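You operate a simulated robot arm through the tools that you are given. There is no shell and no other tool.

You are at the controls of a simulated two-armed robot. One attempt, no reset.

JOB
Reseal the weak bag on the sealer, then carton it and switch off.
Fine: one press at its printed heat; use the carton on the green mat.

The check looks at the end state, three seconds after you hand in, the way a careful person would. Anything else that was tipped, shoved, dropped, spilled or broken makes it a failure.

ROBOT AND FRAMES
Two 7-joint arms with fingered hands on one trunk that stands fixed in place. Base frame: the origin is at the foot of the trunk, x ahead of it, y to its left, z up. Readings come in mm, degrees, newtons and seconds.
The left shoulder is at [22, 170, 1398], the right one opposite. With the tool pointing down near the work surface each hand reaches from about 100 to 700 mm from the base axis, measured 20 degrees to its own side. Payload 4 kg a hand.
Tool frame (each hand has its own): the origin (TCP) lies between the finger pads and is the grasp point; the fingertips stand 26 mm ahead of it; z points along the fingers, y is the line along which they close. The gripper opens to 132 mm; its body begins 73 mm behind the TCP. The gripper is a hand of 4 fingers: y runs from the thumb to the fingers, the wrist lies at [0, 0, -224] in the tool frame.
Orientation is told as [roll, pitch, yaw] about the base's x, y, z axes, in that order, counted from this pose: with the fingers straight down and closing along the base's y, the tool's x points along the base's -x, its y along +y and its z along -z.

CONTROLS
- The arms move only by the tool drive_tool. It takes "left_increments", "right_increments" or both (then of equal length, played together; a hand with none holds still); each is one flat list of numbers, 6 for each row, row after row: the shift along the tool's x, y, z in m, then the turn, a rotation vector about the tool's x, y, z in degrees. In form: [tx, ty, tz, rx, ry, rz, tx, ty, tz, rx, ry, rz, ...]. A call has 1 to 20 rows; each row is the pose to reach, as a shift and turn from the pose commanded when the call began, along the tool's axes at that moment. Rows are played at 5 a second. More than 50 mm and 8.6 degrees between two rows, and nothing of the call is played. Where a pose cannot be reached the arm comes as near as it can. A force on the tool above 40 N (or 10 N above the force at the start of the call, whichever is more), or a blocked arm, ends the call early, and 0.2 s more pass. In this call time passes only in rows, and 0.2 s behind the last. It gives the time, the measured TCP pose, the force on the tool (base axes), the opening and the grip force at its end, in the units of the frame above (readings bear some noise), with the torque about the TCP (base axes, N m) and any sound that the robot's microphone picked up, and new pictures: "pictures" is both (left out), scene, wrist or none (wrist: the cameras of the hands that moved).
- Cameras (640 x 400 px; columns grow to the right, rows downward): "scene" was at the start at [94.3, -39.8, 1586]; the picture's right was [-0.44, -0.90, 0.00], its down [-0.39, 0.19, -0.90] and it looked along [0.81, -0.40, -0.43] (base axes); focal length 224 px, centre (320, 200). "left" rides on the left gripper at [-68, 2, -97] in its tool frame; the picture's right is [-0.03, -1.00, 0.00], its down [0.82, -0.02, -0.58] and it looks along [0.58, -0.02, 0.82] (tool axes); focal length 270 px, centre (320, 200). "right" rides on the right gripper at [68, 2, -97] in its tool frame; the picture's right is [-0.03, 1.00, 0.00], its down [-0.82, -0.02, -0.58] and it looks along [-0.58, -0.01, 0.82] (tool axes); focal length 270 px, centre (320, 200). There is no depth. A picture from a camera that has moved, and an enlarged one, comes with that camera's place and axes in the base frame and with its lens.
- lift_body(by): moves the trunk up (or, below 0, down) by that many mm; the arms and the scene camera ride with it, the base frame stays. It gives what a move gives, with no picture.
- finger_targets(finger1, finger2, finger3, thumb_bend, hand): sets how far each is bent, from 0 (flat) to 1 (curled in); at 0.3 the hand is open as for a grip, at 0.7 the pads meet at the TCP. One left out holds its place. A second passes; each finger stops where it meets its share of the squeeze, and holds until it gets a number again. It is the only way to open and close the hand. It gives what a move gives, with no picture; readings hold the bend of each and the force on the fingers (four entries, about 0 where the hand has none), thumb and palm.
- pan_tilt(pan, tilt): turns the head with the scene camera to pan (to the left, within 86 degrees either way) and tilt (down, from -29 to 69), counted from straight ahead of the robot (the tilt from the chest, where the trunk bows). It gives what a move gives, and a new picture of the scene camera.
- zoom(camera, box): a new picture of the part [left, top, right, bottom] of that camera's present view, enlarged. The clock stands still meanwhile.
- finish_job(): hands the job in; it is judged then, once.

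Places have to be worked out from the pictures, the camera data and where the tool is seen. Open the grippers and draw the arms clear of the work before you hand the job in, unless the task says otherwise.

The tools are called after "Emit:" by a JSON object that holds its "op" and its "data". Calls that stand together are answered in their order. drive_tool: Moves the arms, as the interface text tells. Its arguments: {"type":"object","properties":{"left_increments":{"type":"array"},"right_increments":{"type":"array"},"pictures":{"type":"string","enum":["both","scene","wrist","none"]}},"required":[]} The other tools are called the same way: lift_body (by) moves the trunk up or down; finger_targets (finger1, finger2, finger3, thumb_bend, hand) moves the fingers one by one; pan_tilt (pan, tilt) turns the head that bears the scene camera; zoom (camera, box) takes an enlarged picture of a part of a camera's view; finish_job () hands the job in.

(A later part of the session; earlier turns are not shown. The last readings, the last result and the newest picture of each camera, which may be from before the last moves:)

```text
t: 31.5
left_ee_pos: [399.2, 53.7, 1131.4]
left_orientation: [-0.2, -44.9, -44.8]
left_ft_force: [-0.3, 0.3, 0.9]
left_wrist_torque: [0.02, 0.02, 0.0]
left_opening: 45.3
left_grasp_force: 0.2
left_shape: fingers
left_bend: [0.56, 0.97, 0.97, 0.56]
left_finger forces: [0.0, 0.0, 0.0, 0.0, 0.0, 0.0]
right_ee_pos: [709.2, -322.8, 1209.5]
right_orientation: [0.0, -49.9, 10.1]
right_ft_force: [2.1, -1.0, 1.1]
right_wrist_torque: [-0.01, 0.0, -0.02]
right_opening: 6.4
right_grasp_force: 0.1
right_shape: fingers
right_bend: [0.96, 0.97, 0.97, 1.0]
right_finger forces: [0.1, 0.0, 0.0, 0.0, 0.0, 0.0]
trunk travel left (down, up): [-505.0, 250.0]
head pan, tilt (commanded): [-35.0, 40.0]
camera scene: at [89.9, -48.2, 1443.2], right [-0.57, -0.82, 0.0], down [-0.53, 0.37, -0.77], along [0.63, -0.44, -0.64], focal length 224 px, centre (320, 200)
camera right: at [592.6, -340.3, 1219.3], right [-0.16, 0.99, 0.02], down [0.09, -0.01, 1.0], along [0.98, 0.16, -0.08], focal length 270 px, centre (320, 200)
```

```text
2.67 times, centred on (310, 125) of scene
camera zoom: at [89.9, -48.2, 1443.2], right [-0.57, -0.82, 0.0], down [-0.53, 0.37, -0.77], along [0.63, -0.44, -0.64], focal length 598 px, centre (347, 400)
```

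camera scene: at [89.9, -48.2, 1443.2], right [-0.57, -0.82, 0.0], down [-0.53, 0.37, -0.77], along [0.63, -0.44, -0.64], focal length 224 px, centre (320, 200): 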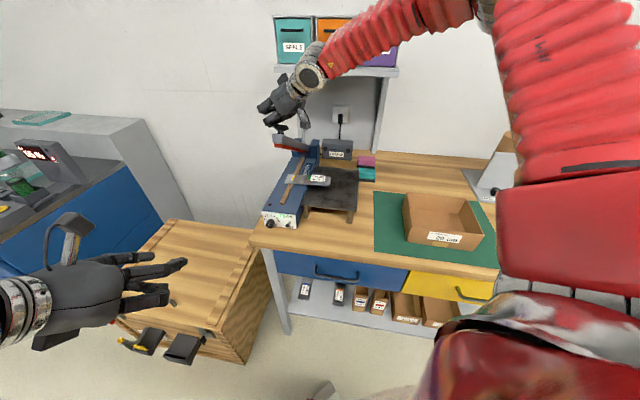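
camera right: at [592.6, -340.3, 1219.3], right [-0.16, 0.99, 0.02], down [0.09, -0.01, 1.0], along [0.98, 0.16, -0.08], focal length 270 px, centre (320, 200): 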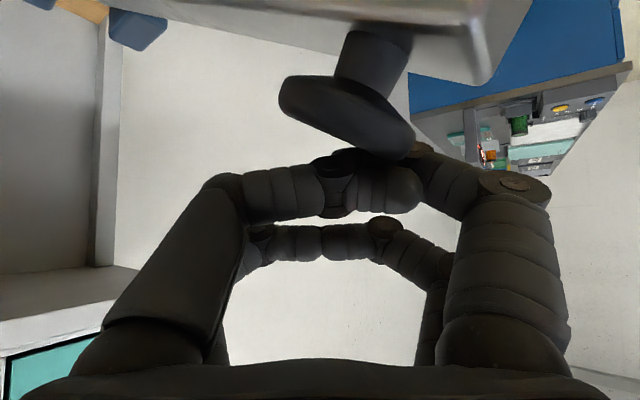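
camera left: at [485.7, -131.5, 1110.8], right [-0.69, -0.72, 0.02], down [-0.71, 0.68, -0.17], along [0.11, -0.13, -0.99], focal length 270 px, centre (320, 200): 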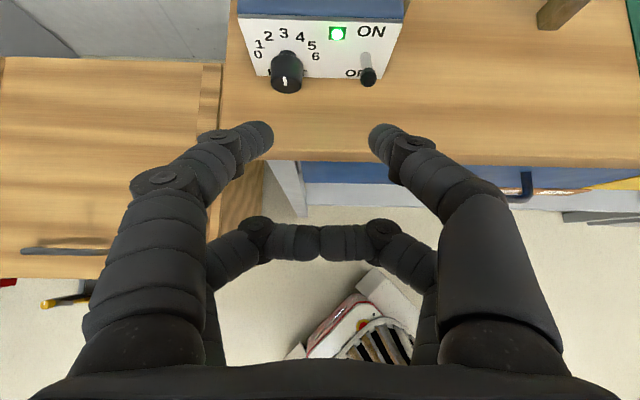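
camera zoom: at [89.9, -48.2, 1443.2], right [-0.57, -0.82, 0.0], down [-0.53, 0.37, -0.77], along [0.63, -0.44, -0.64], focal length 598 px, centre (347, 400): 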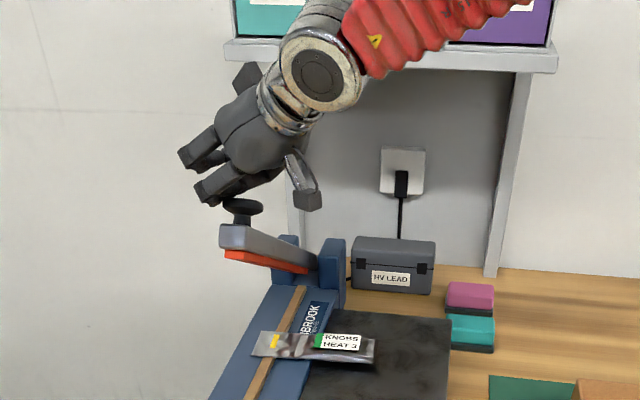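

The arm follows easily with ~2.5 N. I'll continue the arc to about 10° above closed, then check alignment before the single press.

Emit:
{"op": "drive_tool", "data": {"right_increments": [0.01519, 0.00943, 0.00415, 0, 0, 0, 0.03062, 0.0182, 0.00909, 0, 0, 0, 0.04607, 0.0263, 0.01465, 0, 0, 0, 0.06156, 0.03369, 0.02092, 0, 0, 0, 0.07714, 0.04041, 0.02786, 0, 0, 0, 0.0927, 0.04639, 0.03546, 0, 0, 0], "pictures": "both"}}

Emit:
{"op": "zoom", "data": {"camera": "scene", "box": [250, 80, 370, 230]}}

```text
t: 32.9
left_ee_pos: [399.7, 55.0, 1131.0]
left_orientation: [-0.2, -44.9, -44.9]
left_ft_force: [-0.8, -0.2, -0.9]
left_wrist_torque: [-0.02, 0.03, -0.03]
left_opening: 45.5
left_grasp_force: 0.1
left_shape: fingers
left_bend: [0.56, 0.97, 0.97, 0.56]
left_finger forces: [0.1, 0.0, 0.1, 0.0, 0.1, 0.1]
right_ee_pos: [670.2, -282.6, 1118.4]
right_orientation: [0.0, -49.9, 10.0]
right_ft_force: [2.6, 0.2, 3.8]
right_wrist_torque: [0.01, 0.01, -0.02]
right_opening: 6.7
right_grasp_force: 4.5
right_shape: fingers
right_bend: [0.96, 0.97, 0.97, 1.0]
right_finger forces: [9.3, 0.0, 0.1, 0.0, 0.1, 0.1]
trunk travel left (down, up): [-505.0, 250.0]
head pan, tilt (commanded): [-35.0, 40.0]
camera scene: at [89.9, -48.3, 1443.3], right [-0.57, -0.82, 0.0], down [-0.53, 0.37, -0.77], along [0.63, -0.44, -0.64], focal length 224 px, centre (320, 200)
camera right: at [553.4, -300.6, 1127.3], right [-0.16, 0.99, 0.02], down [0.08, -0.01, 1.0], along [0.98, 0.16, -0.08], focal length 270 px, centre (320, 200)
```

scene: 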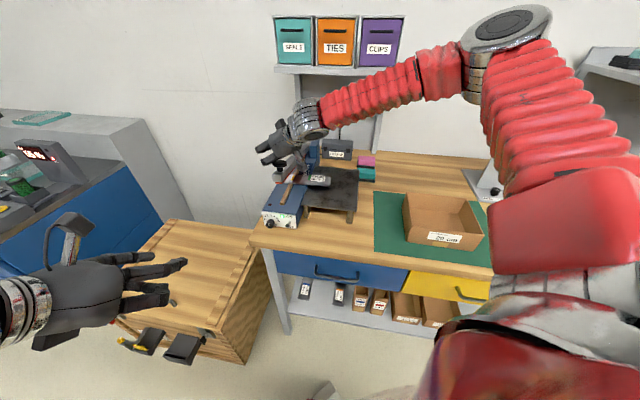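
right: 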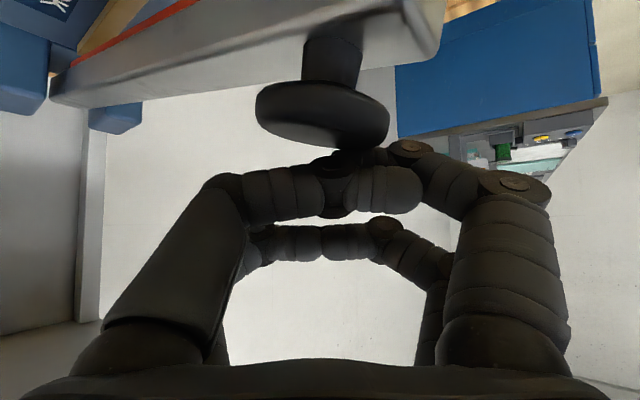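

```text
2.67 times, centred on (310, 155) of scene
camera zoom: at [89.9, -48.3, 1443.3], right [-0.57, -0.82, 0.0], down [-0.53, 0.37, -0.77], along [0.63, -0.44, -0.64], focal length 598 px, centre (347, 320)
```

zoom: 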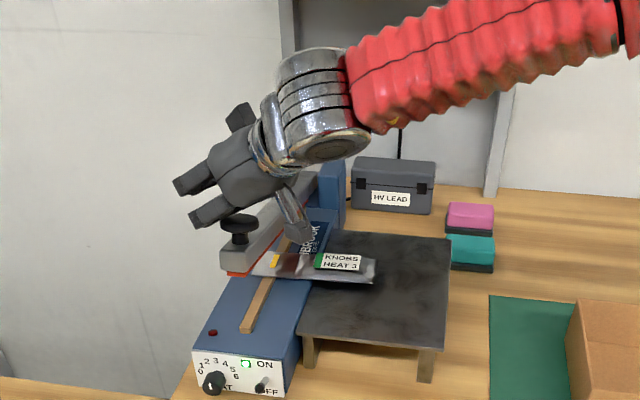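

The arm is about 14° above closed with a light spring force (~4.6 N). I'll go on three more steps and read force, sound and pictures.

Emit:
{"op": "drive_tool", "data": {"right_increments": [0.01557, 0.00533, 0.00821, 0, 0, 0, 0.03104, 0.00992, 0.017, 0, 0, 0, 0.0387, 0.0118, 0.0217, 0, 0, 0], "pictures": "both"}}

Emit:
{"op": "zoom", "data": {"camera": "scene", "box": [250, 130, 350, 240]}}

```text
t: 33.7
left_ee_pos: [398.8, 56.0, 1132.1]
left_orientation: [-0.2, -44.8, -44.9]
left_ft_force: [0.5, 0.0, -0.3]
left_wrist_torque: [0.01, 0.0, 0.0]
left_opening: 45.4
left_grasp_force: 0.1
left_shape: fingers
left_bend: [0.56, 0.97, 0.97, 0.56]
left_finger forces: [0.0, 0.0, 0.1, 0.0, 0.0, 0.0]
right_ee_pos: [659.2, -272.3, 1073.2]
right_orientation: [0.0, -50.0, 10.0]
right_ft_force: [2.9, -0.6, 4.2]
right_wrist_torque: [0.04, 0.05, 0.0]
right_opening: 6.9
right_grasp_force: 5.1
right_shape: fingers
right_bend: [0.96, 0.97, 0.97, 1.0]
right_finger forces: [11.4, 0.0, 0.0, 0.1, 0.0, 0.0]
trunk travel left (down, up): [-505.0, 250.0]
head pan, tilt (commanded): [-35.0, 40.0]
camera scene: at [89.5, -47.9, 1443.3], right [-0.57, -0.82, 0.0], down [-0.53, 0.37, -0.77], along [0.63, -0.44, -0.64], focal length 224 px, centre (320, 200)
camera right: at [542.4, -289.8, 1082.4], right [-0.16, 0.99, 0.02], down [0.08, -0.01, 1.0], along [0.98, 0.16, -0.08], focal length 270 px, centre (320, 200)
```

scene: 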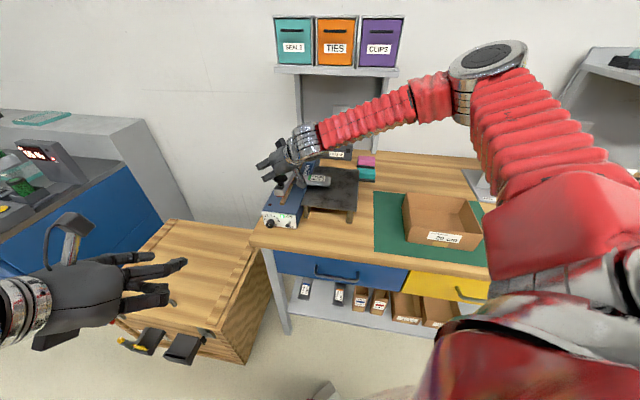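
right: 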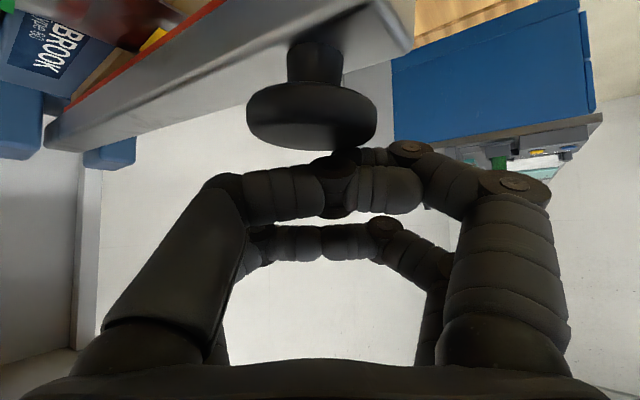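

```text
3.64 times, centred on (300, 185) of scene
camera zoom: at [89.5, -47.9, 1443.3], right [-0.57, -0.82, 0.0], down [-0.53, 0.37, -0.77], along [0.63, -0.44, -0.64], focal length 815 px, centre (393, 254)
```

zoom: 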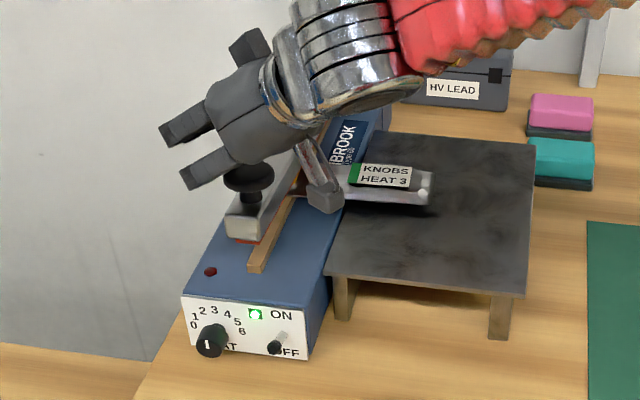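

Jaw is only a few centimetres above the bag now. I'll lower another 27 mm in fine steps, looking for the contact force or lamp.

Emit:
{"op": "drive_tool", "data": {"right_increments": [0.00778, 0.00197, 0.00473, 0, 0, 0, 0.01537, 0.00352, 0.00969, 0, 0, 0, 0.0228, 0.00475, 0.0148, 0, 0, 0], "pictures": "both"}}

Emit:
{"op": "zoom", "data": {"camera": "scene", "box": [250, 140, 350, 240]}}

```text
t: 34.5
left_ee_pos: [399.1, 55.9, 1132.3]
left_orientation: [-0.2, -45.0, -44.9]
left_ft_force: [-0.1, -0.1, -0.9]
left_wrist_torque: [0.02, 0.01, 0.0]
left_opening: 45.2
left_grasp_force: 0.0
left_shape: fingers
left_bend: [0.56, 0.97, 0.97, 0.56]
left_finger forces: [0.0, 0.0, 0.0, 0.0, 0.1, 0.1]
right_ee_pos: [654.8, -269.3, 1051.6]
right_orientation: [0.0, -49.6, 10.2]
right_ft_force: [2.3, 3.1, 5.1]
right_wrist_torque: [0.1, 0.06, -0.03]
right_opening: 6.7
right_grasp_force: 5.5
right_shape: fingers
right_bend: [0.96, 0.97, 0.97, 1.0]
right_finger forces: [11.5, 0.1, 0.0, 0.0, 0.1, 0.1]
right hand out of reach, approached as far as the arm can: row 3
trunk travel left (down, up): [-505.0, 250.0]
head pan, tilt (commanded): [-35.0, 40.0]
camera scene: at [89.3, -47.6, 1443.3], right [-0.57, -0.82, 0.0], down [-0.53, 0.37, -0.77], along [0.63, -0.44, -0.64], focal length 224 px, centre (320, 200)
camera right: at [538.3, -287.3, 1061.7], right [-0.16, 0.99, 0.02], down [0.09, -0.01, 1.0], along [0.98, 0.16, -0.09], focal length 270 px, centre (320, 200)
```

scene: 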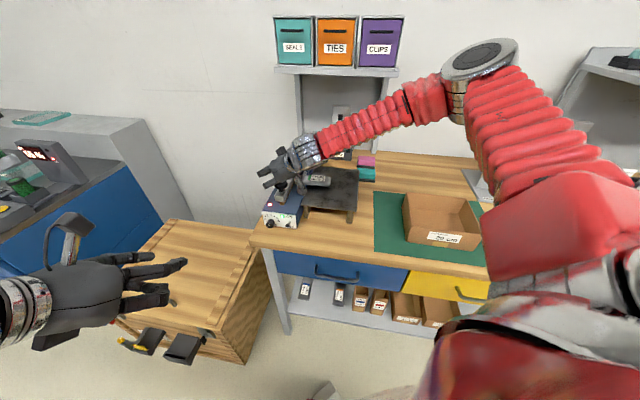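
right: 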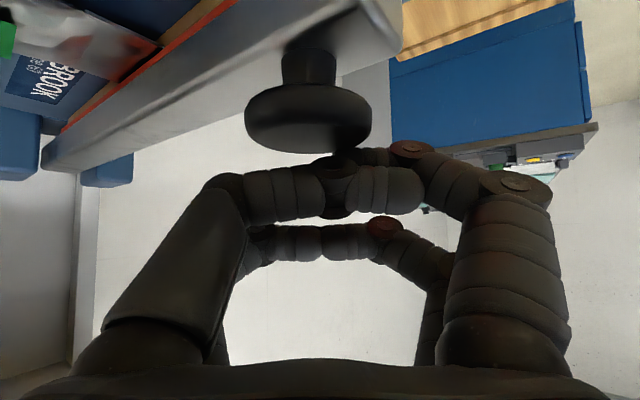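

```text
4.00 times, centred on (300, 190) of scene
camera zoom: at [89.3, -47.6, 1443.3], right [-0.57, -0.82, 0.0], down [-0.53, 0.37, -0.77], along [0.63, -0.44, -0.64], focal length 896 px, centre (400, 240)
```

zoom: 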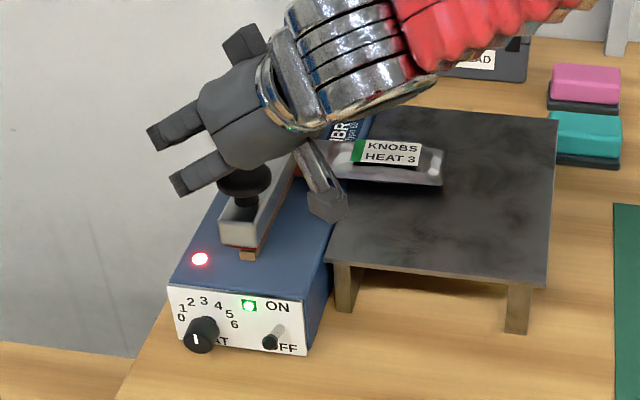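

The red heating lamp has come on, so the jaw is closed on the bag; the hand stopped at its reach limit with ~6.5 N. I'll hold exactly this pose for a second and watch lamp, force and sound.

Emit:
{"op": "drive_tool", "data": {"right_increments": [0, 0, 0, 0, 0, 0, 0, 0, 0, 0, 0, 0, 0, 0, 0, 0, 0, 0], "pictures": "scene"}}

Emit:
{"op": "zoom", "data": {"camera": "scene", "box": [260, 170, 330, 240]}}

```text
t: 35.3
left_ee_pos: [399.4, 56.0, 1131.5]
left_orientation: [-0.1, -44.9, -45.0]
left_ft_force: [0.4, -0.5, -1.1]
left_wrist_torque: [0.01, 0.0, 0.0]
left_opening: 45.2
left_grasp_force: 0.2
left_shape: fingers
left_bend: [0.56, 0.97, 0.97, 0.56]
left_finger forces: [0.0, 0.0, 0.0, 0.1, 0.0, 0.1]
right_ee_pos: [655.0, -269.2, 1050.5]
right_orientation: [-0.1, -49.8, 10.2]
right_ft_force: [1.9, 3.2, 5.1]
right_wrist_torque: [0.11, 0.07, -0.06]
right_opening: 7.0
right_grasp_force: 5.4
right_shape: fingers
right_bend: [0.96, 0.97, 0.97, 1.0]
right_finger forces: [11.2, 0.0, 0.0, 0.0, 0.0, 0.0]
trunk travel left (down, up): [-505.0, 250.0]
head pan, tilt (commanded): [-35.0, 40.0]
camera scene: at [89.2, -47.6, 1443.3], right [-0.57, -0.82, 0.0], down [-0.53, 0.37, -0.77], along [0.63, -0.44, -0.64], focal length 224 px, centre (320, 200)
```

scene: 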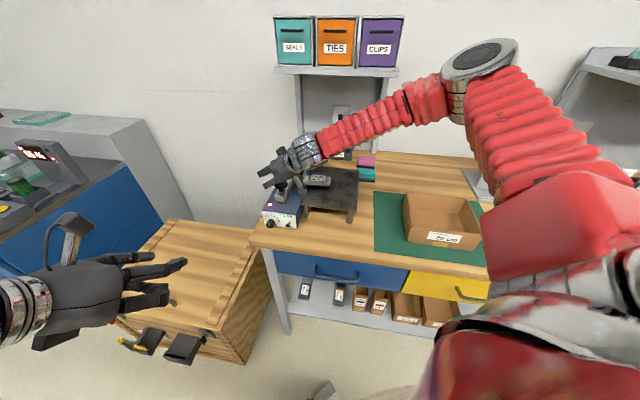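

```text
5.71 times, centred on (295, 205) of scene
camera zoom: at [89.2, -47.6, 1443.3], right [-0.57, -0.82, 0.0], down [-0.53, 0.37, -0.77], along [0.63, -0.44, -0.64], focal length 1281 px, centre (463, 171)
```

zoom: 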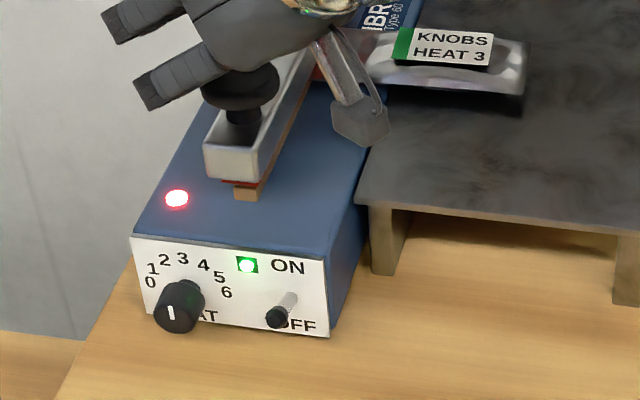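

Lamp still red, force steady at ~6 N. To make sure the jaw bears firmly on the bag, I'll lower the trunk 4 mm (the arm rides with it), which adds pressure without releasing.

Emit:
{"op": "lift_body", "data": {"by": -4}}

Emit:
{"op": "zoom", "data": {"camera": "scene", "box": [260, 170, 330, 240]}}

```text
t: 35.8
left_ee_pos: [399.6, 54.9, 1128.4]
left_orientation: [-0.1, -45.1, -44.8]
left_ft_force: [0.2, 0.0, 0.1]
left_wrist_torque: [0.02, -0.02, 0.01]
left_opening: 45.3
left_grasp_force: 0.1
left_shape: fingers
left_bend: [0.56, 0.97, 0.97, 0.56]
left_finger forces: [0.1, 0.0, 0.0, 0.0, 0.0, 0.0]
right_ee_pos: [654.8, -268.9, 1049.7]
right_orientation: [-0.1, -50.0, 10.2]
right_ft_force: [1.8, 3.1, 10.9]
right_wrist_torque: [0.15, 0.15, -0.05]
right_opening: 6.7
right_grasp_force: 10.4
right_shape: fingers
right_bend: [0.97, 0.97, 0.97, 1.0]
right_finger forces: [19.8, 0.1, 0.1, 0.0, 0.0, 0.0]
trunk travel left (down, up): [-501.0, 254.0]
head pan, tilt (commanded): [-35.0, 40.0]
```

```text
5.71 times, centred on (295, 205) of scene
camera zoom: at [89.2, -47.4, 1439.4], right [-0.57, -0.82, 0.0], down [-0.53, 0.37, -0.77], along [0.63, -0.44, -0.64], focal length 1281 px, centre (463, 171)
```

zoom: 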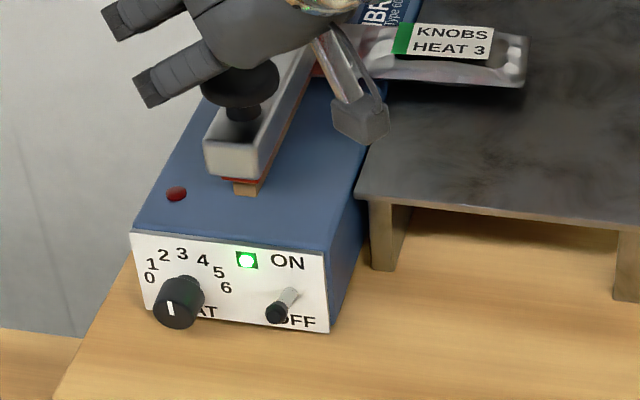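

The force jumped to 11 N with almost no motion, so the jaw was fully closed, and the red lamp has now gone out: the heat cycle is finished. I'll hold 2 s for the seal to cool.

Emit:
{"op": "drive_tool", "data": {"right_increments": [0, 0, 0, 0, 0, 0, 0, 0, 0, 0, 0, 0, 0, 0, 0, 0, 0, 0, 0, 0, 0, 0, 0, 0, 0, 0, 0, 0, 0, 0, 0, 0, 0, 0, 0, 0, 0, 0, 0, 0, 0, 0, 0, 0, 0, 0, 0, 0, 0, 0, 0, 0, 0, 0, 0, 0, 0, 0, 0, 0], "pictures": "scene"}}

Emit:
{"op": "zoom", "data": {"camera": "scene", "box": [260, 160, 340, 240]}}

```text
t: 38.0
left_ee_pos: [398.6, 57.3, 1127.2]
left_orientation: [-0.1, -45.0, -44.9]
left_ft_force: [-0.7, -0.6, -0.1]
left_wrist_torque: [0.0, 0.02, 0.01]
left_opening: 45.3
left_grasp_force: 0.0
left_shape: fingers
left_bend: [0.56, 0.97, 0.97, 0.56]
left_finger forces: [0.0, 0.0, 0.0, 0.1, 0.1, 0.0]
right_ee_pos: [655.2, -269.2, 1049.9]
right_orientation: [-0.1, -49.9, 10.2]
right_ft_force: [8.1, 2.1, 18.9]
right_wrist_torque: [0.21, 0.15, -0.09]
right_opening: 6.6
right_grasp_force: 13.9
right_shape: fingers
right_bend: [0.97, 0.97, 0.97, 1.0]
right_finger forces: [28.5, 0.0, 0.1, 0.1, 0.0, 0.1]
trunk travel left (down, up): [-501.0, 254.0]
head pan, tilt (commanded): [-35.0, 40.0]
camera scene: at [89.2, -47.2, 1439.4], right [-0.57, -0.82, 0.0], down [-0.53, 0.37, -0.77], along [0.63, -0.44, -0.64], focal length 224 px, centre (320, 200)
```

scene: 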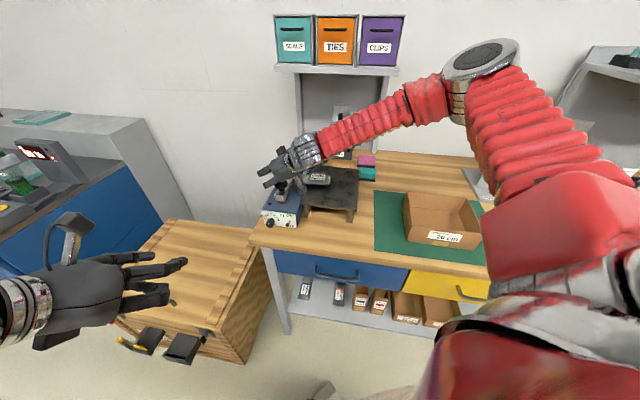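

```text
5.00 times, centred on (300, 200) of scene
camera zoom: at [89.2, -47.2, 1439.4], right [-0.57, -0.82, 0.0], down [-0.53, 0.37, -0.77], along [0.63, -0.44, -0.64], focal length 1121 px, centre (420, 200)
```

zoom: 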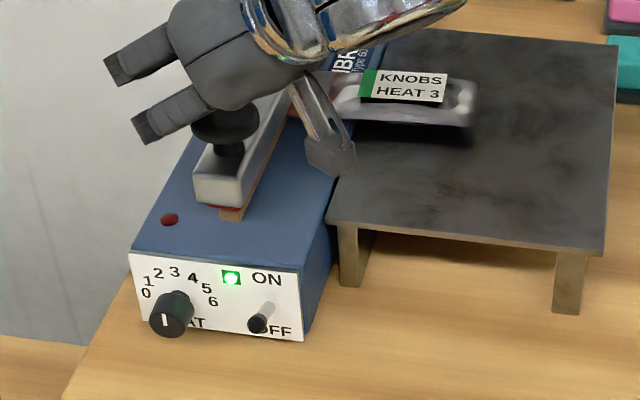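

Good, ~20 N held and the cycle is complete. Now I'll release by tracing the arc back upward slowly so the arm follows without bouncing.

Emit:
{"op": "drive_tool", "data": {"right_increments": [-0.006, -0.0012, -0.004, 0, 0, 0, -0.01187, -0.00238, -0.00779, 0, 0, 0, -0.0195, -0.0042, -0.0125, 0, 0, 0, -0.02716, -0.00607, -0.01726, 0, 0, 0, -0.0349, -0.0084, -0.0217, 0, 0, 0, -0.04263, -0.01065, -0.02606, 0, 0, 0, -0.0504, -0.0133, -0.0302, 0, 0, 0, -0.0582, -0.01598, -0.03426, 0, 0, 0], "pictures": "both"}}

Emit:
{"op": "zoom", "data": {"camera": "scene", "box": [250, 110, 350, 240]}}

```text
t: 39.8
left_ee_pos: [399.3, 56.0, 1127.4]
left_orientation: [-0.1, -44.9, -44.9]
left_ft_force: [-0.4, -0.2, 0.0]
left_wrist_torque: [0.0, 0.04, 0.0]
left_opening: 45.4
left_grasp_force: 0.0
left_shape: fingers
left_bend: [0.56, 0.97, 0.97, 0.56]
left_finger forces: [0.0, 0.0, 0.0, 0.0, 0.1, 0.0]
right_ee_pos: [668.5, -284.7, 1114.4]
right_orientation: [0.0, -49.9, 10.1]
right_ft_force: [-0.9, 0.6, 4.6]
right_wrist_torque: [0.09, 0.12, 0.03]
right_opening: 6.8
right_grasp_force: 0.0
right_shape: fingers
right_bend: [0.97, 0.97, 0.97, 1.0]
right_finger forces: [0.1, 0.0, 0.0, 0.1, 0.0, 0.0]
trunk travel left (down, up): [-501.0, 254.0]
head pan, tilt (commanded): [-35.0, 40.0]
camera scene: at [89.4, -47.9, 1439.3], right [-0.57, -0.82, 0.0], down [-0.53, 0.37, -0.77], along [0.63, -0.44, -0.64], focal length 224 px, centre (320, 200)
camera right: at [552.3, -302.5, 1124.4], right [-0.16, 0.99, 0.02], down [0.09, -0.01, 1.0], along [0.98, 0.16, -0.09], focal length 270 px, centre (320, 200)
```

scene: 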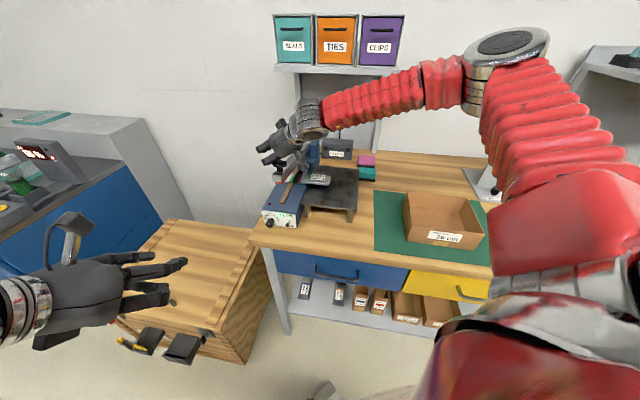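
right: 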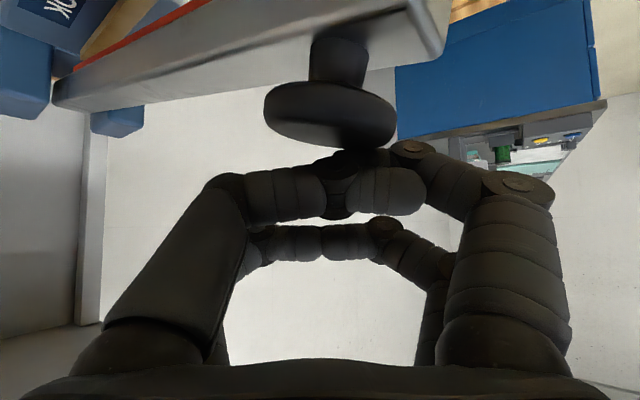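

```text
3.08 times, centred on (300, 175) of scene
camera zoom: at [89.4, -47.9, 1439.3], right [-0.57, -0.82, 0.0], down [-0.53, 0.37, -0.77], along [0.63, -0.44, -0.64], focal length 690 px, centre (382, 277)
```

zoom: 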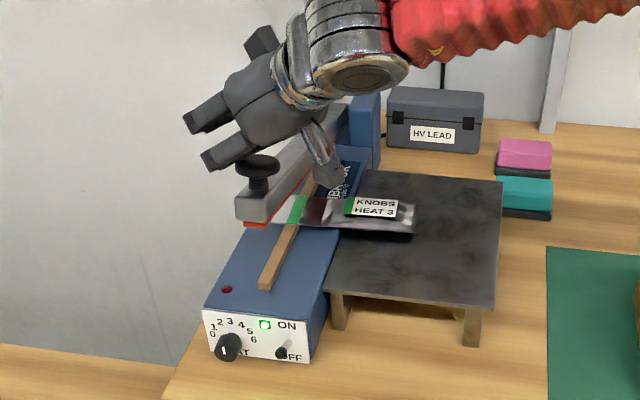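

The mark on the bag has turned from yellow to green: the reseal worked, and the spring arm is following my hand up. I'll continue the arc to fully open and clear the handle.

Emit:
{"op": "drive_tool", "data": {"right_increments": [-0.01556, -0.00598, -0.0076, 0, 0, 0, -0.03114, -0.0127, -0.01454, 0, 0, 0, -0.04664, -0.02008, -0.02081, 0, 0, 0, -0.06208, -0.02819, -0.02637, 0, 0, 0, -0.07751, -0.03696, -0.03132, 0, 0, 0, -0.0927, -0.04639, -0.03546, 0, 0, 0, -0.10765, -0.05631, -0.03895, 0, 0, 0, -0.1234, -0.06762, -0.04183, 0, 0, 0, -0.1415, -0.06762, -0.057, 0, 0, 0, -0.1644, -0.06762, -0.0763, 0, 0, 0], "pictures": "both"}}

Emit:
{"op": "zoom", "data": {"camera": "scene", "box": [250, 40, 370, 240]}}

```text
t: 42.0
left_ee_pos: [398.2, 55.5, 1128.7]
left_orientation: [-0.1, -45.1, -44.9]
left_ft_force: [-0.3, -0.2, 0.2]
left_wrist_torque: [0.0, 0.01, -0.03]
left_opening: 45.6
left_grasp_force: 0.1
left_shape: fingers
left_bend: [0.56, 0.97, 0.97, 0.56]
left_finger forces: [0.0, 0.0, 0.0, 0.1, 0.0, 0.0]
right_ee_pos: [727.8, -341.8, 1291.9]
right_orientation: [-0.1, -49.8, 10.2]
right_ft_force: [-0.3, 1.0, 0.7]
right_wrist_torque: [0.02, 0.0, 0.01]
right_opening: 7.0
right_grasp_force: 0.0
right_shape: fingers
right_bend: [0.96, 0.97, 0.97, 1.0]
right_finger forces: [0.0, 0.0, 0.0, 0.1, 0.0, 0.1]
trunk travel left (down, up): [-501.0, 254.0]
head pan, tilt (commanded): [-35.0, 40.0]
camera scene: at [89.9, -47.7, 1439.3], right [-0.57, -0.82, 0.0], down [-0.53, 0.37, -0.77], along [0.63, -0.44, -0.64], focal length 224 px, centre (320, 200)
camera right: at [611.8, -360.9, 1301.7], right [-0.16, 0.99, 0.02], down [0.09, 0.0, 1.0], along [0.98, 0.16, -0.09], focal length 270 px, centre (320, 200)
```

scene: 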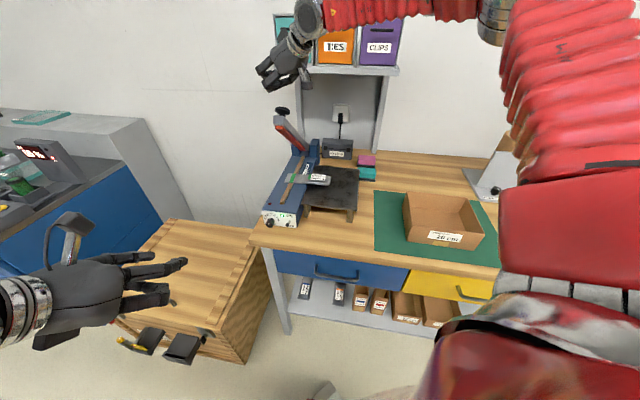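
right: 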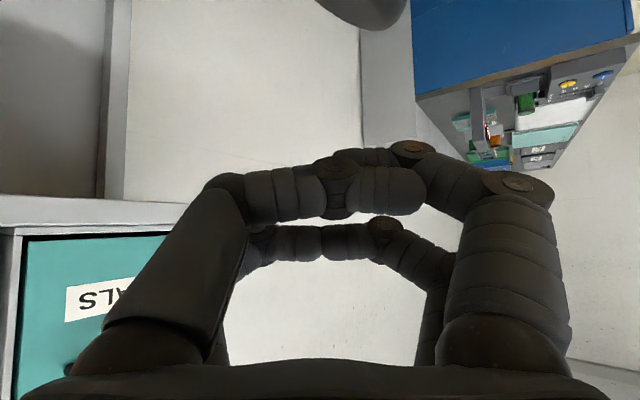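

```text
2.00 times, centred on (310, 140) of scene
camera zoom: at [89.9, -47.7, 1439.3], right [-0.57, -0.82, 0.0], down [-0.53, 0.37, -0.77], along [0.63, -0.44, -0.64], focal length 448 px, centre (340, 320)
```

zoom: 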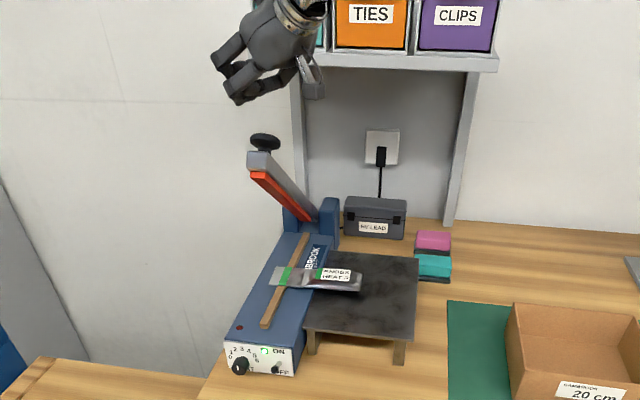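

The sealing arm is back fully open and the bag lies where it was. I'll zoom on the bag to plan the pick.

Emit:
{"op": "zoom", "data": {"camera": "scene", "box": [270, 155, 370, 215]}}

Emit:
{"op": "zoom", "data": {"camera": "scene", "box": [360, 170, 520, 280]}}

```text
6.40 times, centred on (320, 185) of scene
camera zoom: at [89.9, -47.7, 1439.3], right [-0.57, -0.82, 0.0], down [-0.53, 0.37, -0.77], along [0.63, -0.44, -0.64], focal length 1434 px, centre (320, 296)
```

zoom: 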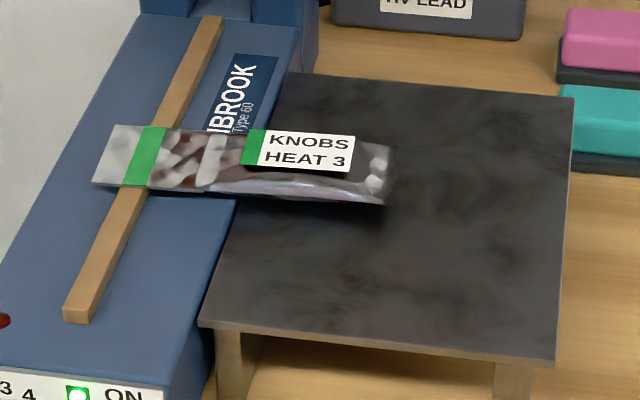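

```text
3.64 times, centred on (440, 225) of scene
camera zoom: at [89.9, -47.7, 1439.3], right [-0.57, -0.82, 0.0], down [-0.53, 0.37, -0.77], along [0.63, -0.44, -0.64], focal length 815 px, centre (-116, 109)
```

zoom: 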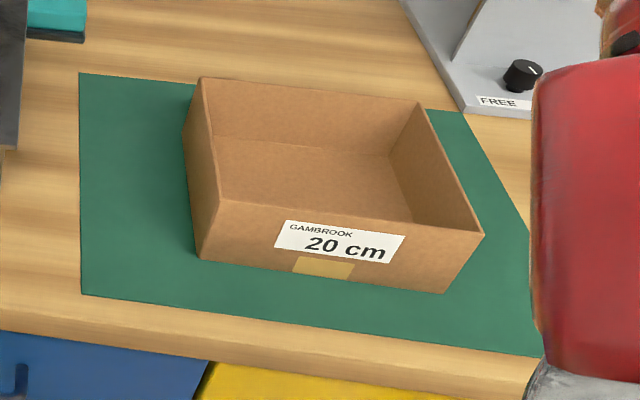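

The seal is now a full green band. Next I'll take the bag across its width: first slide the right hand sideways away from the handle (−v), then open the fingers.

Emit:
{"op": "drive_tool", "data": {"right_increments": [0.0218, -0.0237, -0.0259, 0, 0, 0, 0.0435, -0.0474, -0.0519, 0, 0, 0, 0.0653, -0.0711, -0.0778, 0, 0, 0], "pictures": "none"}}

Emit:
{"op": "finger_targets", "data": {"hand": "right", "finger1": 0.4, "finger2": 0.4, "finger3": 0.4, "thumb_bend": 0.4}}

Emit:
{"op": "drive_tool", "data": {"right_increments": [0.0146, -0.0005, 0.0137, -2.73, 4.84, -4.29, 0.0293, -0.001, 0.0273, -5.46, 9.69, -8.57, 0.0439, -0.0015, 0.041, -8.19, 14.53, -12.86, 0.0586, -0.0019, 0.0546, -10.91, 19.37, -17.14, 0.0732, -0.0024, 0.0683, -13.64, 24.21, -21.43, 0.0879, -0.0029, 0.0819, -16.37, 29.06, -25.71, 0.1025, -0.0034, 0.0956, -19.1, 33.9, -30.0], "pictures": "both"}}

```text
t: 42.8
left_ee_pos: [397.6, 54.3, 1130.3]
left_orientation: [-0.1, -45.0, -45.0]
left_ft_force: [-0.4, -0.1, 0.4]
left_wrist_torque: [0.01, -0.03, 0.02]
left_opening: 45.2
left_grasp_force: 0.2
left_shape: fingers
left_bend: [0.56, 0.97, 0.97, 0.56]
left_finger forces: [0.0, 0.0, 0.0, 0.1, 0.1, 0.0]
right_ee_pos: [639.3, -431.4, 1288.8]
right_orientation: [-0.1, -49.9, 10.1]
right_ft_force: [0.4, -0.5, 0.5]
right_wrist_torque: [0.02, -0.03, 0.0]
right_opening: 7.0
right_grasp_force: 0.1
right_shape: fingers
right_bend: [0.96, 0.97, 0.97, 1.0]
right_finger forces: [0.1, 0.0, 0.0, 0.1, 0.0, 0.0]
trunk travel left (down, up): [-501.0, 254.0]
head pan, tilt (commanded): [-35.0, 40.0]
```

```text
t: 43.8
left_ee_pos: [401.3, 54.2, 1128.3]
left_orientation: [-0.1, -45.0, -44.9]
left_ft_force: [-0.7, 0.1, 0.2]
left_wrist_torque: [0.04, -0.01, 0.02]
left_opening: 45.6
left_grasp_force: 0.1
left_shape: fingers
left_bend: [0.56, 0.97, 0.97, 0.56]
left_finger forces: [0.0, 0.2, 0.0, 0.0, 0.0, 0.0]
right_ee_pos: [642.4, -431.3, 1289.3]
right_orientation: [0.0, -49.8, 10.1]
right_ft_force: [-0.3, -0.5, 0.1]
right_wrist_torque: [0.02, 0.01, -0.03]
right_opening: 99.3
right_grasp_force: 0.2
right_shape: fingers
right_bend: [0.4, 0.4, 0.4, 0.4]
right_finger forces: [0.0, 0.0, 0.1, 0.0, 0.0, 0.1]
trunk travel left (down, up): [-501.0, 254.0]
head pan, tilt (commanded): [-35.0, 40.0]
```

```text
t: 45.4
left_ee_pos: [401.1, 54.7, 1128.3]
left_orientation: [-0.2, -44.9, -44.8]
left_ft_force: [0.7, 0.1, 0.1]
left_wrist_torque: [-0.03, -0.03, 0.0]
left_opening: 45.4
left_grasp_force: 0.0
left_shape: fingers
left_bend: [0.56, 0.97, 0.97, 0.56]
left_finger forces: [0.0, 0.0, 0.0, 0.1, 0.1, 0.1]
right_ee_pos: [648.7, -432.8, 1147.6]
right_orientation: [0.2, -14.7, 45.2]
right_ft_force: [-0.4, 0.3, 0.3]
right_wrist_torque: [0.03, 0.0, 0.02]
right_opening: 99.4
right_grasp_force: 0.2
right_shape: fingers
right_bend: [0.4, 0.4, 0.4, 0.4]
right_finger forces: [0.0, 0.1, 0.1, 0.0, 0.0, 0.0]
trunk travel left (down, up): [-501.0, 254.0]
head pan, tilt (commanded): [-35.0, 40.0]
camera scene: at [91.3, -48.0, 1439.1], right [-0.57, -0.82, 0.0], down [-0.53, 0.37, -0.77], along [0.63, -0.44, -0.64], focal length 224 px, centre (320, 200)
camera right: at [584.3, -495.1, 1223.9], right [-0.69, 0.72, 0.01], down [0.47, 0.44, 0.77], along [0.55, 0.53, -0.64], focal length 270 px, centre (320, 200)
```

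scene: 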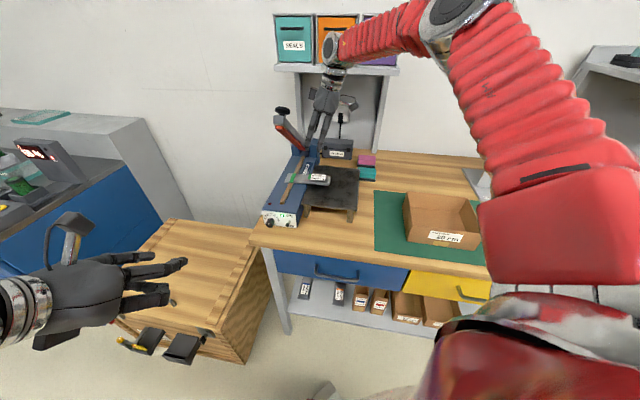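
right: 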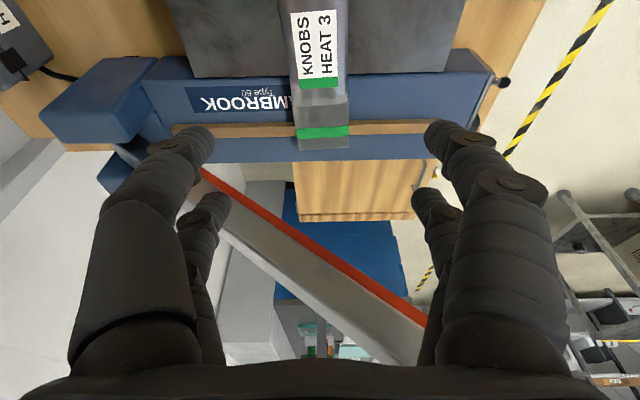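

The hand is directly above the bag, aligned across its width (bag axis at u≈765, my TCP u≈765). I'll descend to ~20 mm above grasp height and re-check.

Emit:
{"op": "drive_tool", "data": {"right_increments": [0.0082, -0.0005, 0.0348, 0, 0, 0, 0.0164, -0.001, 0.0696, 0, 0, 0, 0.0246, -0.0015, 0.1043, 0, 0, 0, 0.0321, -0.002, 0.1363, 0, 0, 0], "pictures": "both"}}

Emit:
{"op": "zoom", "data": {"camera": "scene", "box": [270, 100, 390, 220]}}

```text
t: 46.4
left_ee_pos: [399.9, 54.5, 1127.4]
left_orientation: [0.0, -44.8, -44.9]
left_ft_force: [-0.4, -0.8, 0.4]
left_wrist_torque: [0.03, 0.0, -0.01]
left_opening: 45.4
left_grasp_force: 0.1
left_shape: fingers
left_bend: [0.56, 0.97, 0.97, 0.56]
left_finger forces: [0.0, 0.0, 0.0, 0.0, 0.0, 0.0]
right_ee_pos: [652.5, -431.4, 1008.7]
right_orientation: [0.1, -14.9, 45.1]
right_ft_force: [-0.6, -0.3, 0.2]
right_wrist_torque: [-0.04, 0.0, 0.03]
right_opening: 99.4
right_grasp_force: 0.0
right_shape: fingers
right_bend: [0.4, 0.4, 0.4, 0.4]
right_finger forces: [0.0, 0.0, 0.1, 0.0, 0.0, 0.0]
trunk travel left (down, up): [-501.0, 254.0]
head pan, tilt (commanded): [-35.0, 40.0]
camera scene: at [90.6, -48.5, 1439.2], right [-0.57, -0.82, 0.0], down [-0.53, 0.37, -0.77], along [0.63, -0.44, -0.64], focal length 224 px, centre (320, 200)
camera right: at [588.1, -494.1, 1084.5], right [-0.69, 0.72, 0.01], down [0.47, 0.44, 0.77], along [0.55, 0.53, -0.64], focal length 270 px, centre (320, 200)
```

scene: 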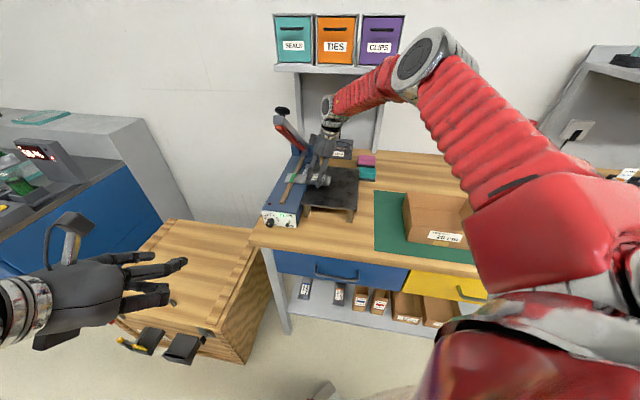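
right: 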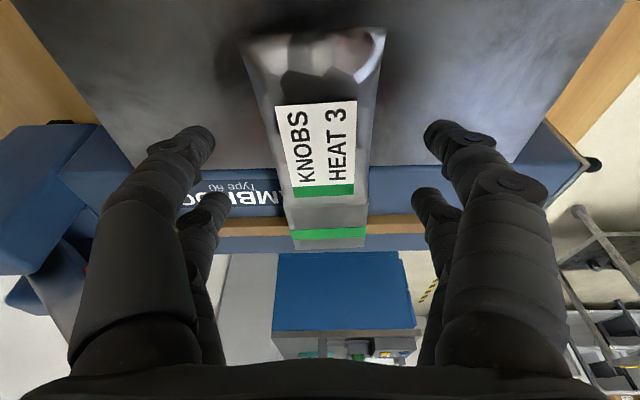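

```text
3.33 times, centred on (330, 160) of scene
camera zoom: at [90.6, -48.5, 1439.2], right [-0.57, -0.82, 0.0], down [-0.53, 0.37, -0.77], along [0.63, -0.44, -0.64], focal length 747 px, centre (287, 333)
```

zoom: 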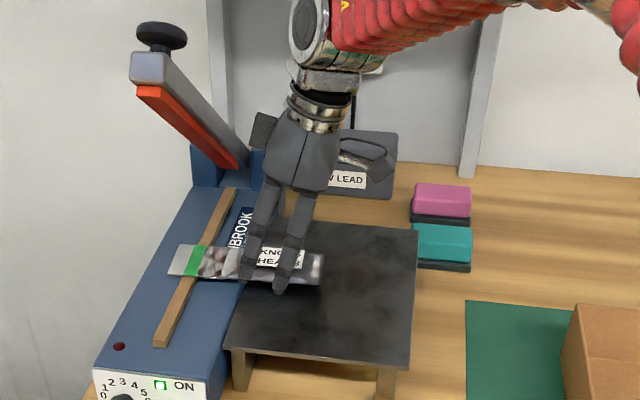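

The fingers straddle the bag symmetrically at the label. I'll lower the last 19 mm and watch for any contact force.

Emit:
{"op": "drive_tool", "data": {"right_increments": [0.0025, 0, 0.0097, 0, 0, 0, 0.0048, 0, 0.0184, 0, 0, 0], "pictures": "both"}}

Emit:
{"op": "zoom", "data": {"camera": "scene", "box": [285, 150, 365, 220]}}

```text
t: 47.0
left_ee_pos: [399.2, 54.8, 1129.2]
left_orientation: [-0.1, -45.0, -44.9]
left_ft_force: [0.1, 0.1, -0.1]
left_wrist_torque: [-0.02, 0.01, -0.01]
left_opening: 45.2
left_grasp_force: 0.0
left_shape: fingers
left_bend: [0.56, 0.97, 0.97, 0.56]
left_finger forces: [0.1, 0.1, 0.0, 0.0, 0.0, 0.0]
right_ee_pos: [647.6, -429.9, 993.2]
right_orientation: [0.1, -14.9, 45.1]
right_ft_force: [0.0, -0.1, 0.5]
right_wrist_torque: [-0.01, 0.02, 0.0]
right_opening: 99.7
right_grasp_force: 0.1
right_shape: fingers
right_bend: [0.4, 0.4, 0.4, 0.4]
right_finger forces: [0.1, 0.1, 0.0, 0.0, 0.0, 0.0]
right hand out of reach, approached as far as the arm can: row 2
trunk travel left (down, up): [-501.0, 254.0]
head pan, tilt (commanded): [-35.0, 40.0]
camera scene: at [89.9, -48.1, 1439.3], right [-0.57, -0.82, 0.0], down [-0.53, 0.37, -0.77], along [0.63, -0.44, -0.64], focal length 224 px, centre (320, 200)
camera right: at [581.8, -492.8, 1069.2], right [-0.69, 0.72, 0.01], down [0.47, 0.44, 0.77], along [0.55, 0.53, -0.64], focal length 270 px, centre (320, 200)
```

scene: 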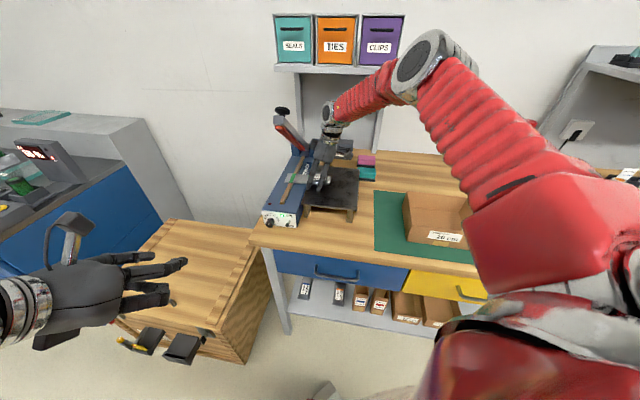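
right: 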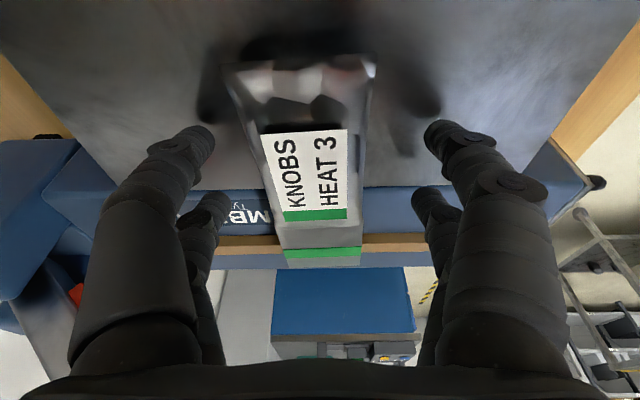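

```text
5.71 times, centred on (325, 185) of scene
camera zoom: at [89.9, -48.1, 1439.3], right [-0.57, -0.82, 0.0], down [-0.53, 0.37, -0.77], along [0.63, -0.44, -0.64], focal length 1281 px, centre (291, 286)
```

zoom: 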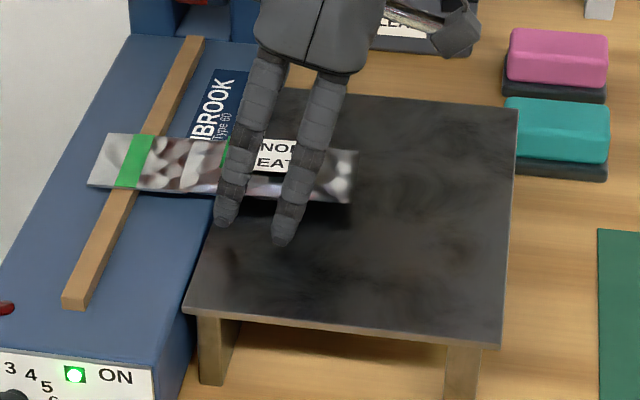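

The arm ran out of downward reach at z≈993 (no contact). I'll raise the hand 60 mm and lower the trunk 60 mm instead, which gives the arm more room below.

Emit:
{"op": "drive_tool", "data": {"right_increments": [-0.0076, -0.0015, -0.029, 0, 0, 0, -0.0152, -0.003, -0.058, 0, 0, 0], "pictures": "none"}}

Emit:
{"op": "lift_body", "data": {"by": -55}}

Emit:
{"op": "zoom", "data": {"camera": "right", "box": [0, 0, 640, 400]}}

Emit:
{"op": "zoom", "data": {"camera": "scene", "box": [200, 60, 440, 220]}}

```text
t: 47.6
left_ee_pos: [399.5, 55.9, 1127.9]
left_orientation: [-0.1, -45.1, -44.9]
left_ft_force: [1.1, -1.2, 0.7]
left_wrist_torque: [-0.01, 0.02, 0.01]
left_opening: 45.4
left_grasp_force: 0.0
left_shape: fingers
left_bend: [0.56, 0.97, 0.97, 0.56]
left_finger forces: [0.0, 0.0, 0.0, 0.0, 0.0, 0.1]
right_ee_pos: [649.8, -432.2, 1051.5]
right_orientation: [0.1, -14.7, 45.1]
right_ft_force: [-0.3, -0.7, 0.4]
right_wrist_torque: [0.02, -0.01, 0.02]
right_opening: 99.5
right_grasp_force: 0.0
right_shape: fingers
right_bend: [0.4, 0.4, 0.4, 0.4]
right_finger forces: [0.1, 0.0, 0.0, 0.0, 0.0, 0.0]
trunk travel left (down, up): [-501.0, 254.0]
head pan, tilt (commanded): [-35.0, 40.0]
```

```text
t: 48.6
left_ee_pos: [402.4, 55.6, 1067.7]
left_orientation: [-1.0, -44.3, -44.5]
left_ft_force: [-0.9, 0.2, 0.5]
left_wrist_torque: [-0.02, 0.01, 0.02]
left_opening: 45.6
left_grasp_force: 0.0
left_shape: fingers
left_bend: [0.56, 0.97, 0.97, 0.56]
left_finger forces: [0.1, 0.0, 0.1, 0.0, 0.0, 0.0]
right_ee_pos: [649.2, -431.8, 998.8]
right_orientation: [0.2, -14.8, 45.1]
right_ft_force: [-0.4, 0.0, 0.3]
right_wrist_torque: [-0.02, 0.01, -0.02]
right_opening: 99.2
right_grasp_force: 0.0
right_shape: fingers
right_bend: [0.4, 0.4, 0.4, 0.4]
right_finger forces: [0.1, 0.0, 0.0, 0.0, 0.1, 0.0]
trunk travel left (down, up): [-446.0, 309.0]
head pan, tilt (commanded): [-35.0, 40.0]
```

```text
1.00 times, centred on (320, 200) of right (not enlarged: the box is as wide or as high as the picture)
camera zoom: at [583.4, -494.6, 1074.4], right [-0.69, 0.72, 0.01], down [0.47, 0.44, 0.77], along [0.55, 0.53, -0.64], focal length 270 px, centre (320, 200)
```

zoom: 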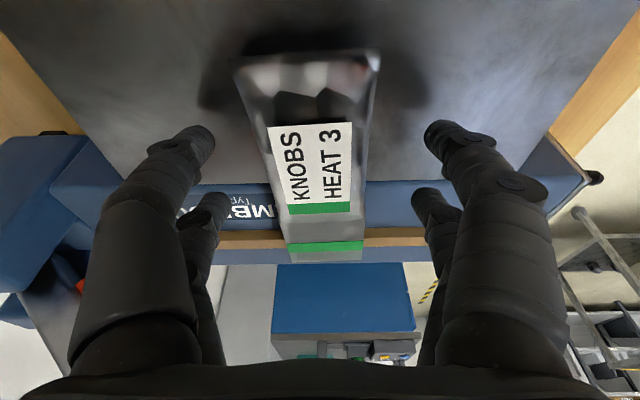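

```text
2.50 times, centred on (320, 140) of scene
camera zoom: at [97.8, -48.2, 1384.0], right [-0.57, -0.82, 0.0], down [-0.53, 0.37, -0.77], along [0.63, -0.44, -0.64], focal length 560 px, centre (320, 350)
```

zoom: 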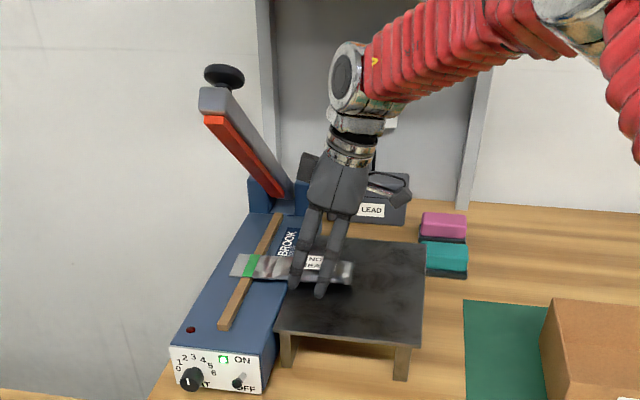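

Now aligned and at z≈999 with room below. I'll lower the last ~12 mm.

Emit:
{"op": "drive_tool", "data": {"right_increments": [0.0015, 0, 0.0058, 0, 0, 0, 0.0031, 0, 0.0118, 0, 0, 0], "pictures": "wrist"}}

Emit:
{"op": "zoom", "data": {"camera": "scene", "box": [285, 140, 365, 200]}}

```text
t: 49.2
left_ee_pos: [401.8, 55.9, 1068.2]
left_orientation: [-0.9, -44.4, -44.5]
left_ft_force: [-0.2, -0.4, -0.6]
left_wrist_torque: [0.0, 0.0, 0.01]
left_opening: 45.4
left_grasp_force: 0.0
left_shape: fingers
left_bend: [0.56, 0.97, 0.97, 0.56]
left_finger forces: [0.0, 0.0, 0.1, 0.1, 0.1, 0.1]
right_ee_pos: [649.4, -432.3, 986.9]
right_orientation: [-0.1, -15.0, 45.1]
right_ft_force: [-0.4, -3.2, 9.5]
right_wrist_torque: [0.12, 0.39, 0.07]
right_opening: 100.2
right_grasp_force: 5.8
right_shape: fingers
right_bend: [0.41, 0.4, 0.4, 0.4]
right_finger forces: [9.4, 0.0, 0.0, 0.1, 1.8, 0.1]
trunk travel left (down, up): [-446.0, 309.0]
head pan, tilt (commanded): [-35.0, 40.0]
camera right: at [583.5, -495.0, 1063.8], right [-0.69, 0.72, 0.01], down [0.47, 0.44, 0.77], along [0.55, 0.53, -0.64], focal length 270 px, centre (320, 200)
```

right: 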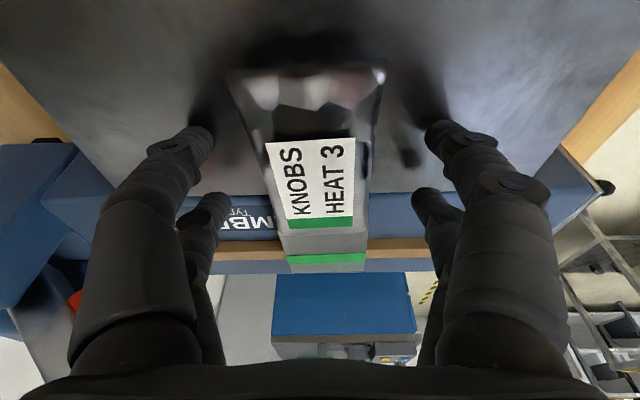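

```text
6.67 times, centred on (325, 170) of scene
camera zoom: at [97.0, -47.8, 1384.2], right [-0.57, -0.82, 0.0], down [-0.53, 0.37, -0.77], along [0.63, -0.44, -0.64], focal length 1494 px, centre (287, 400)
```

zoom: 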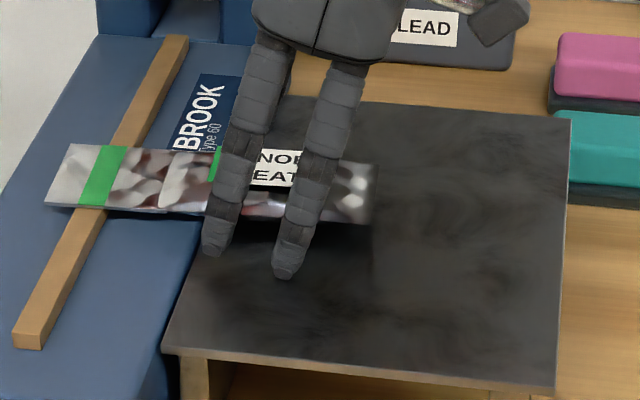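

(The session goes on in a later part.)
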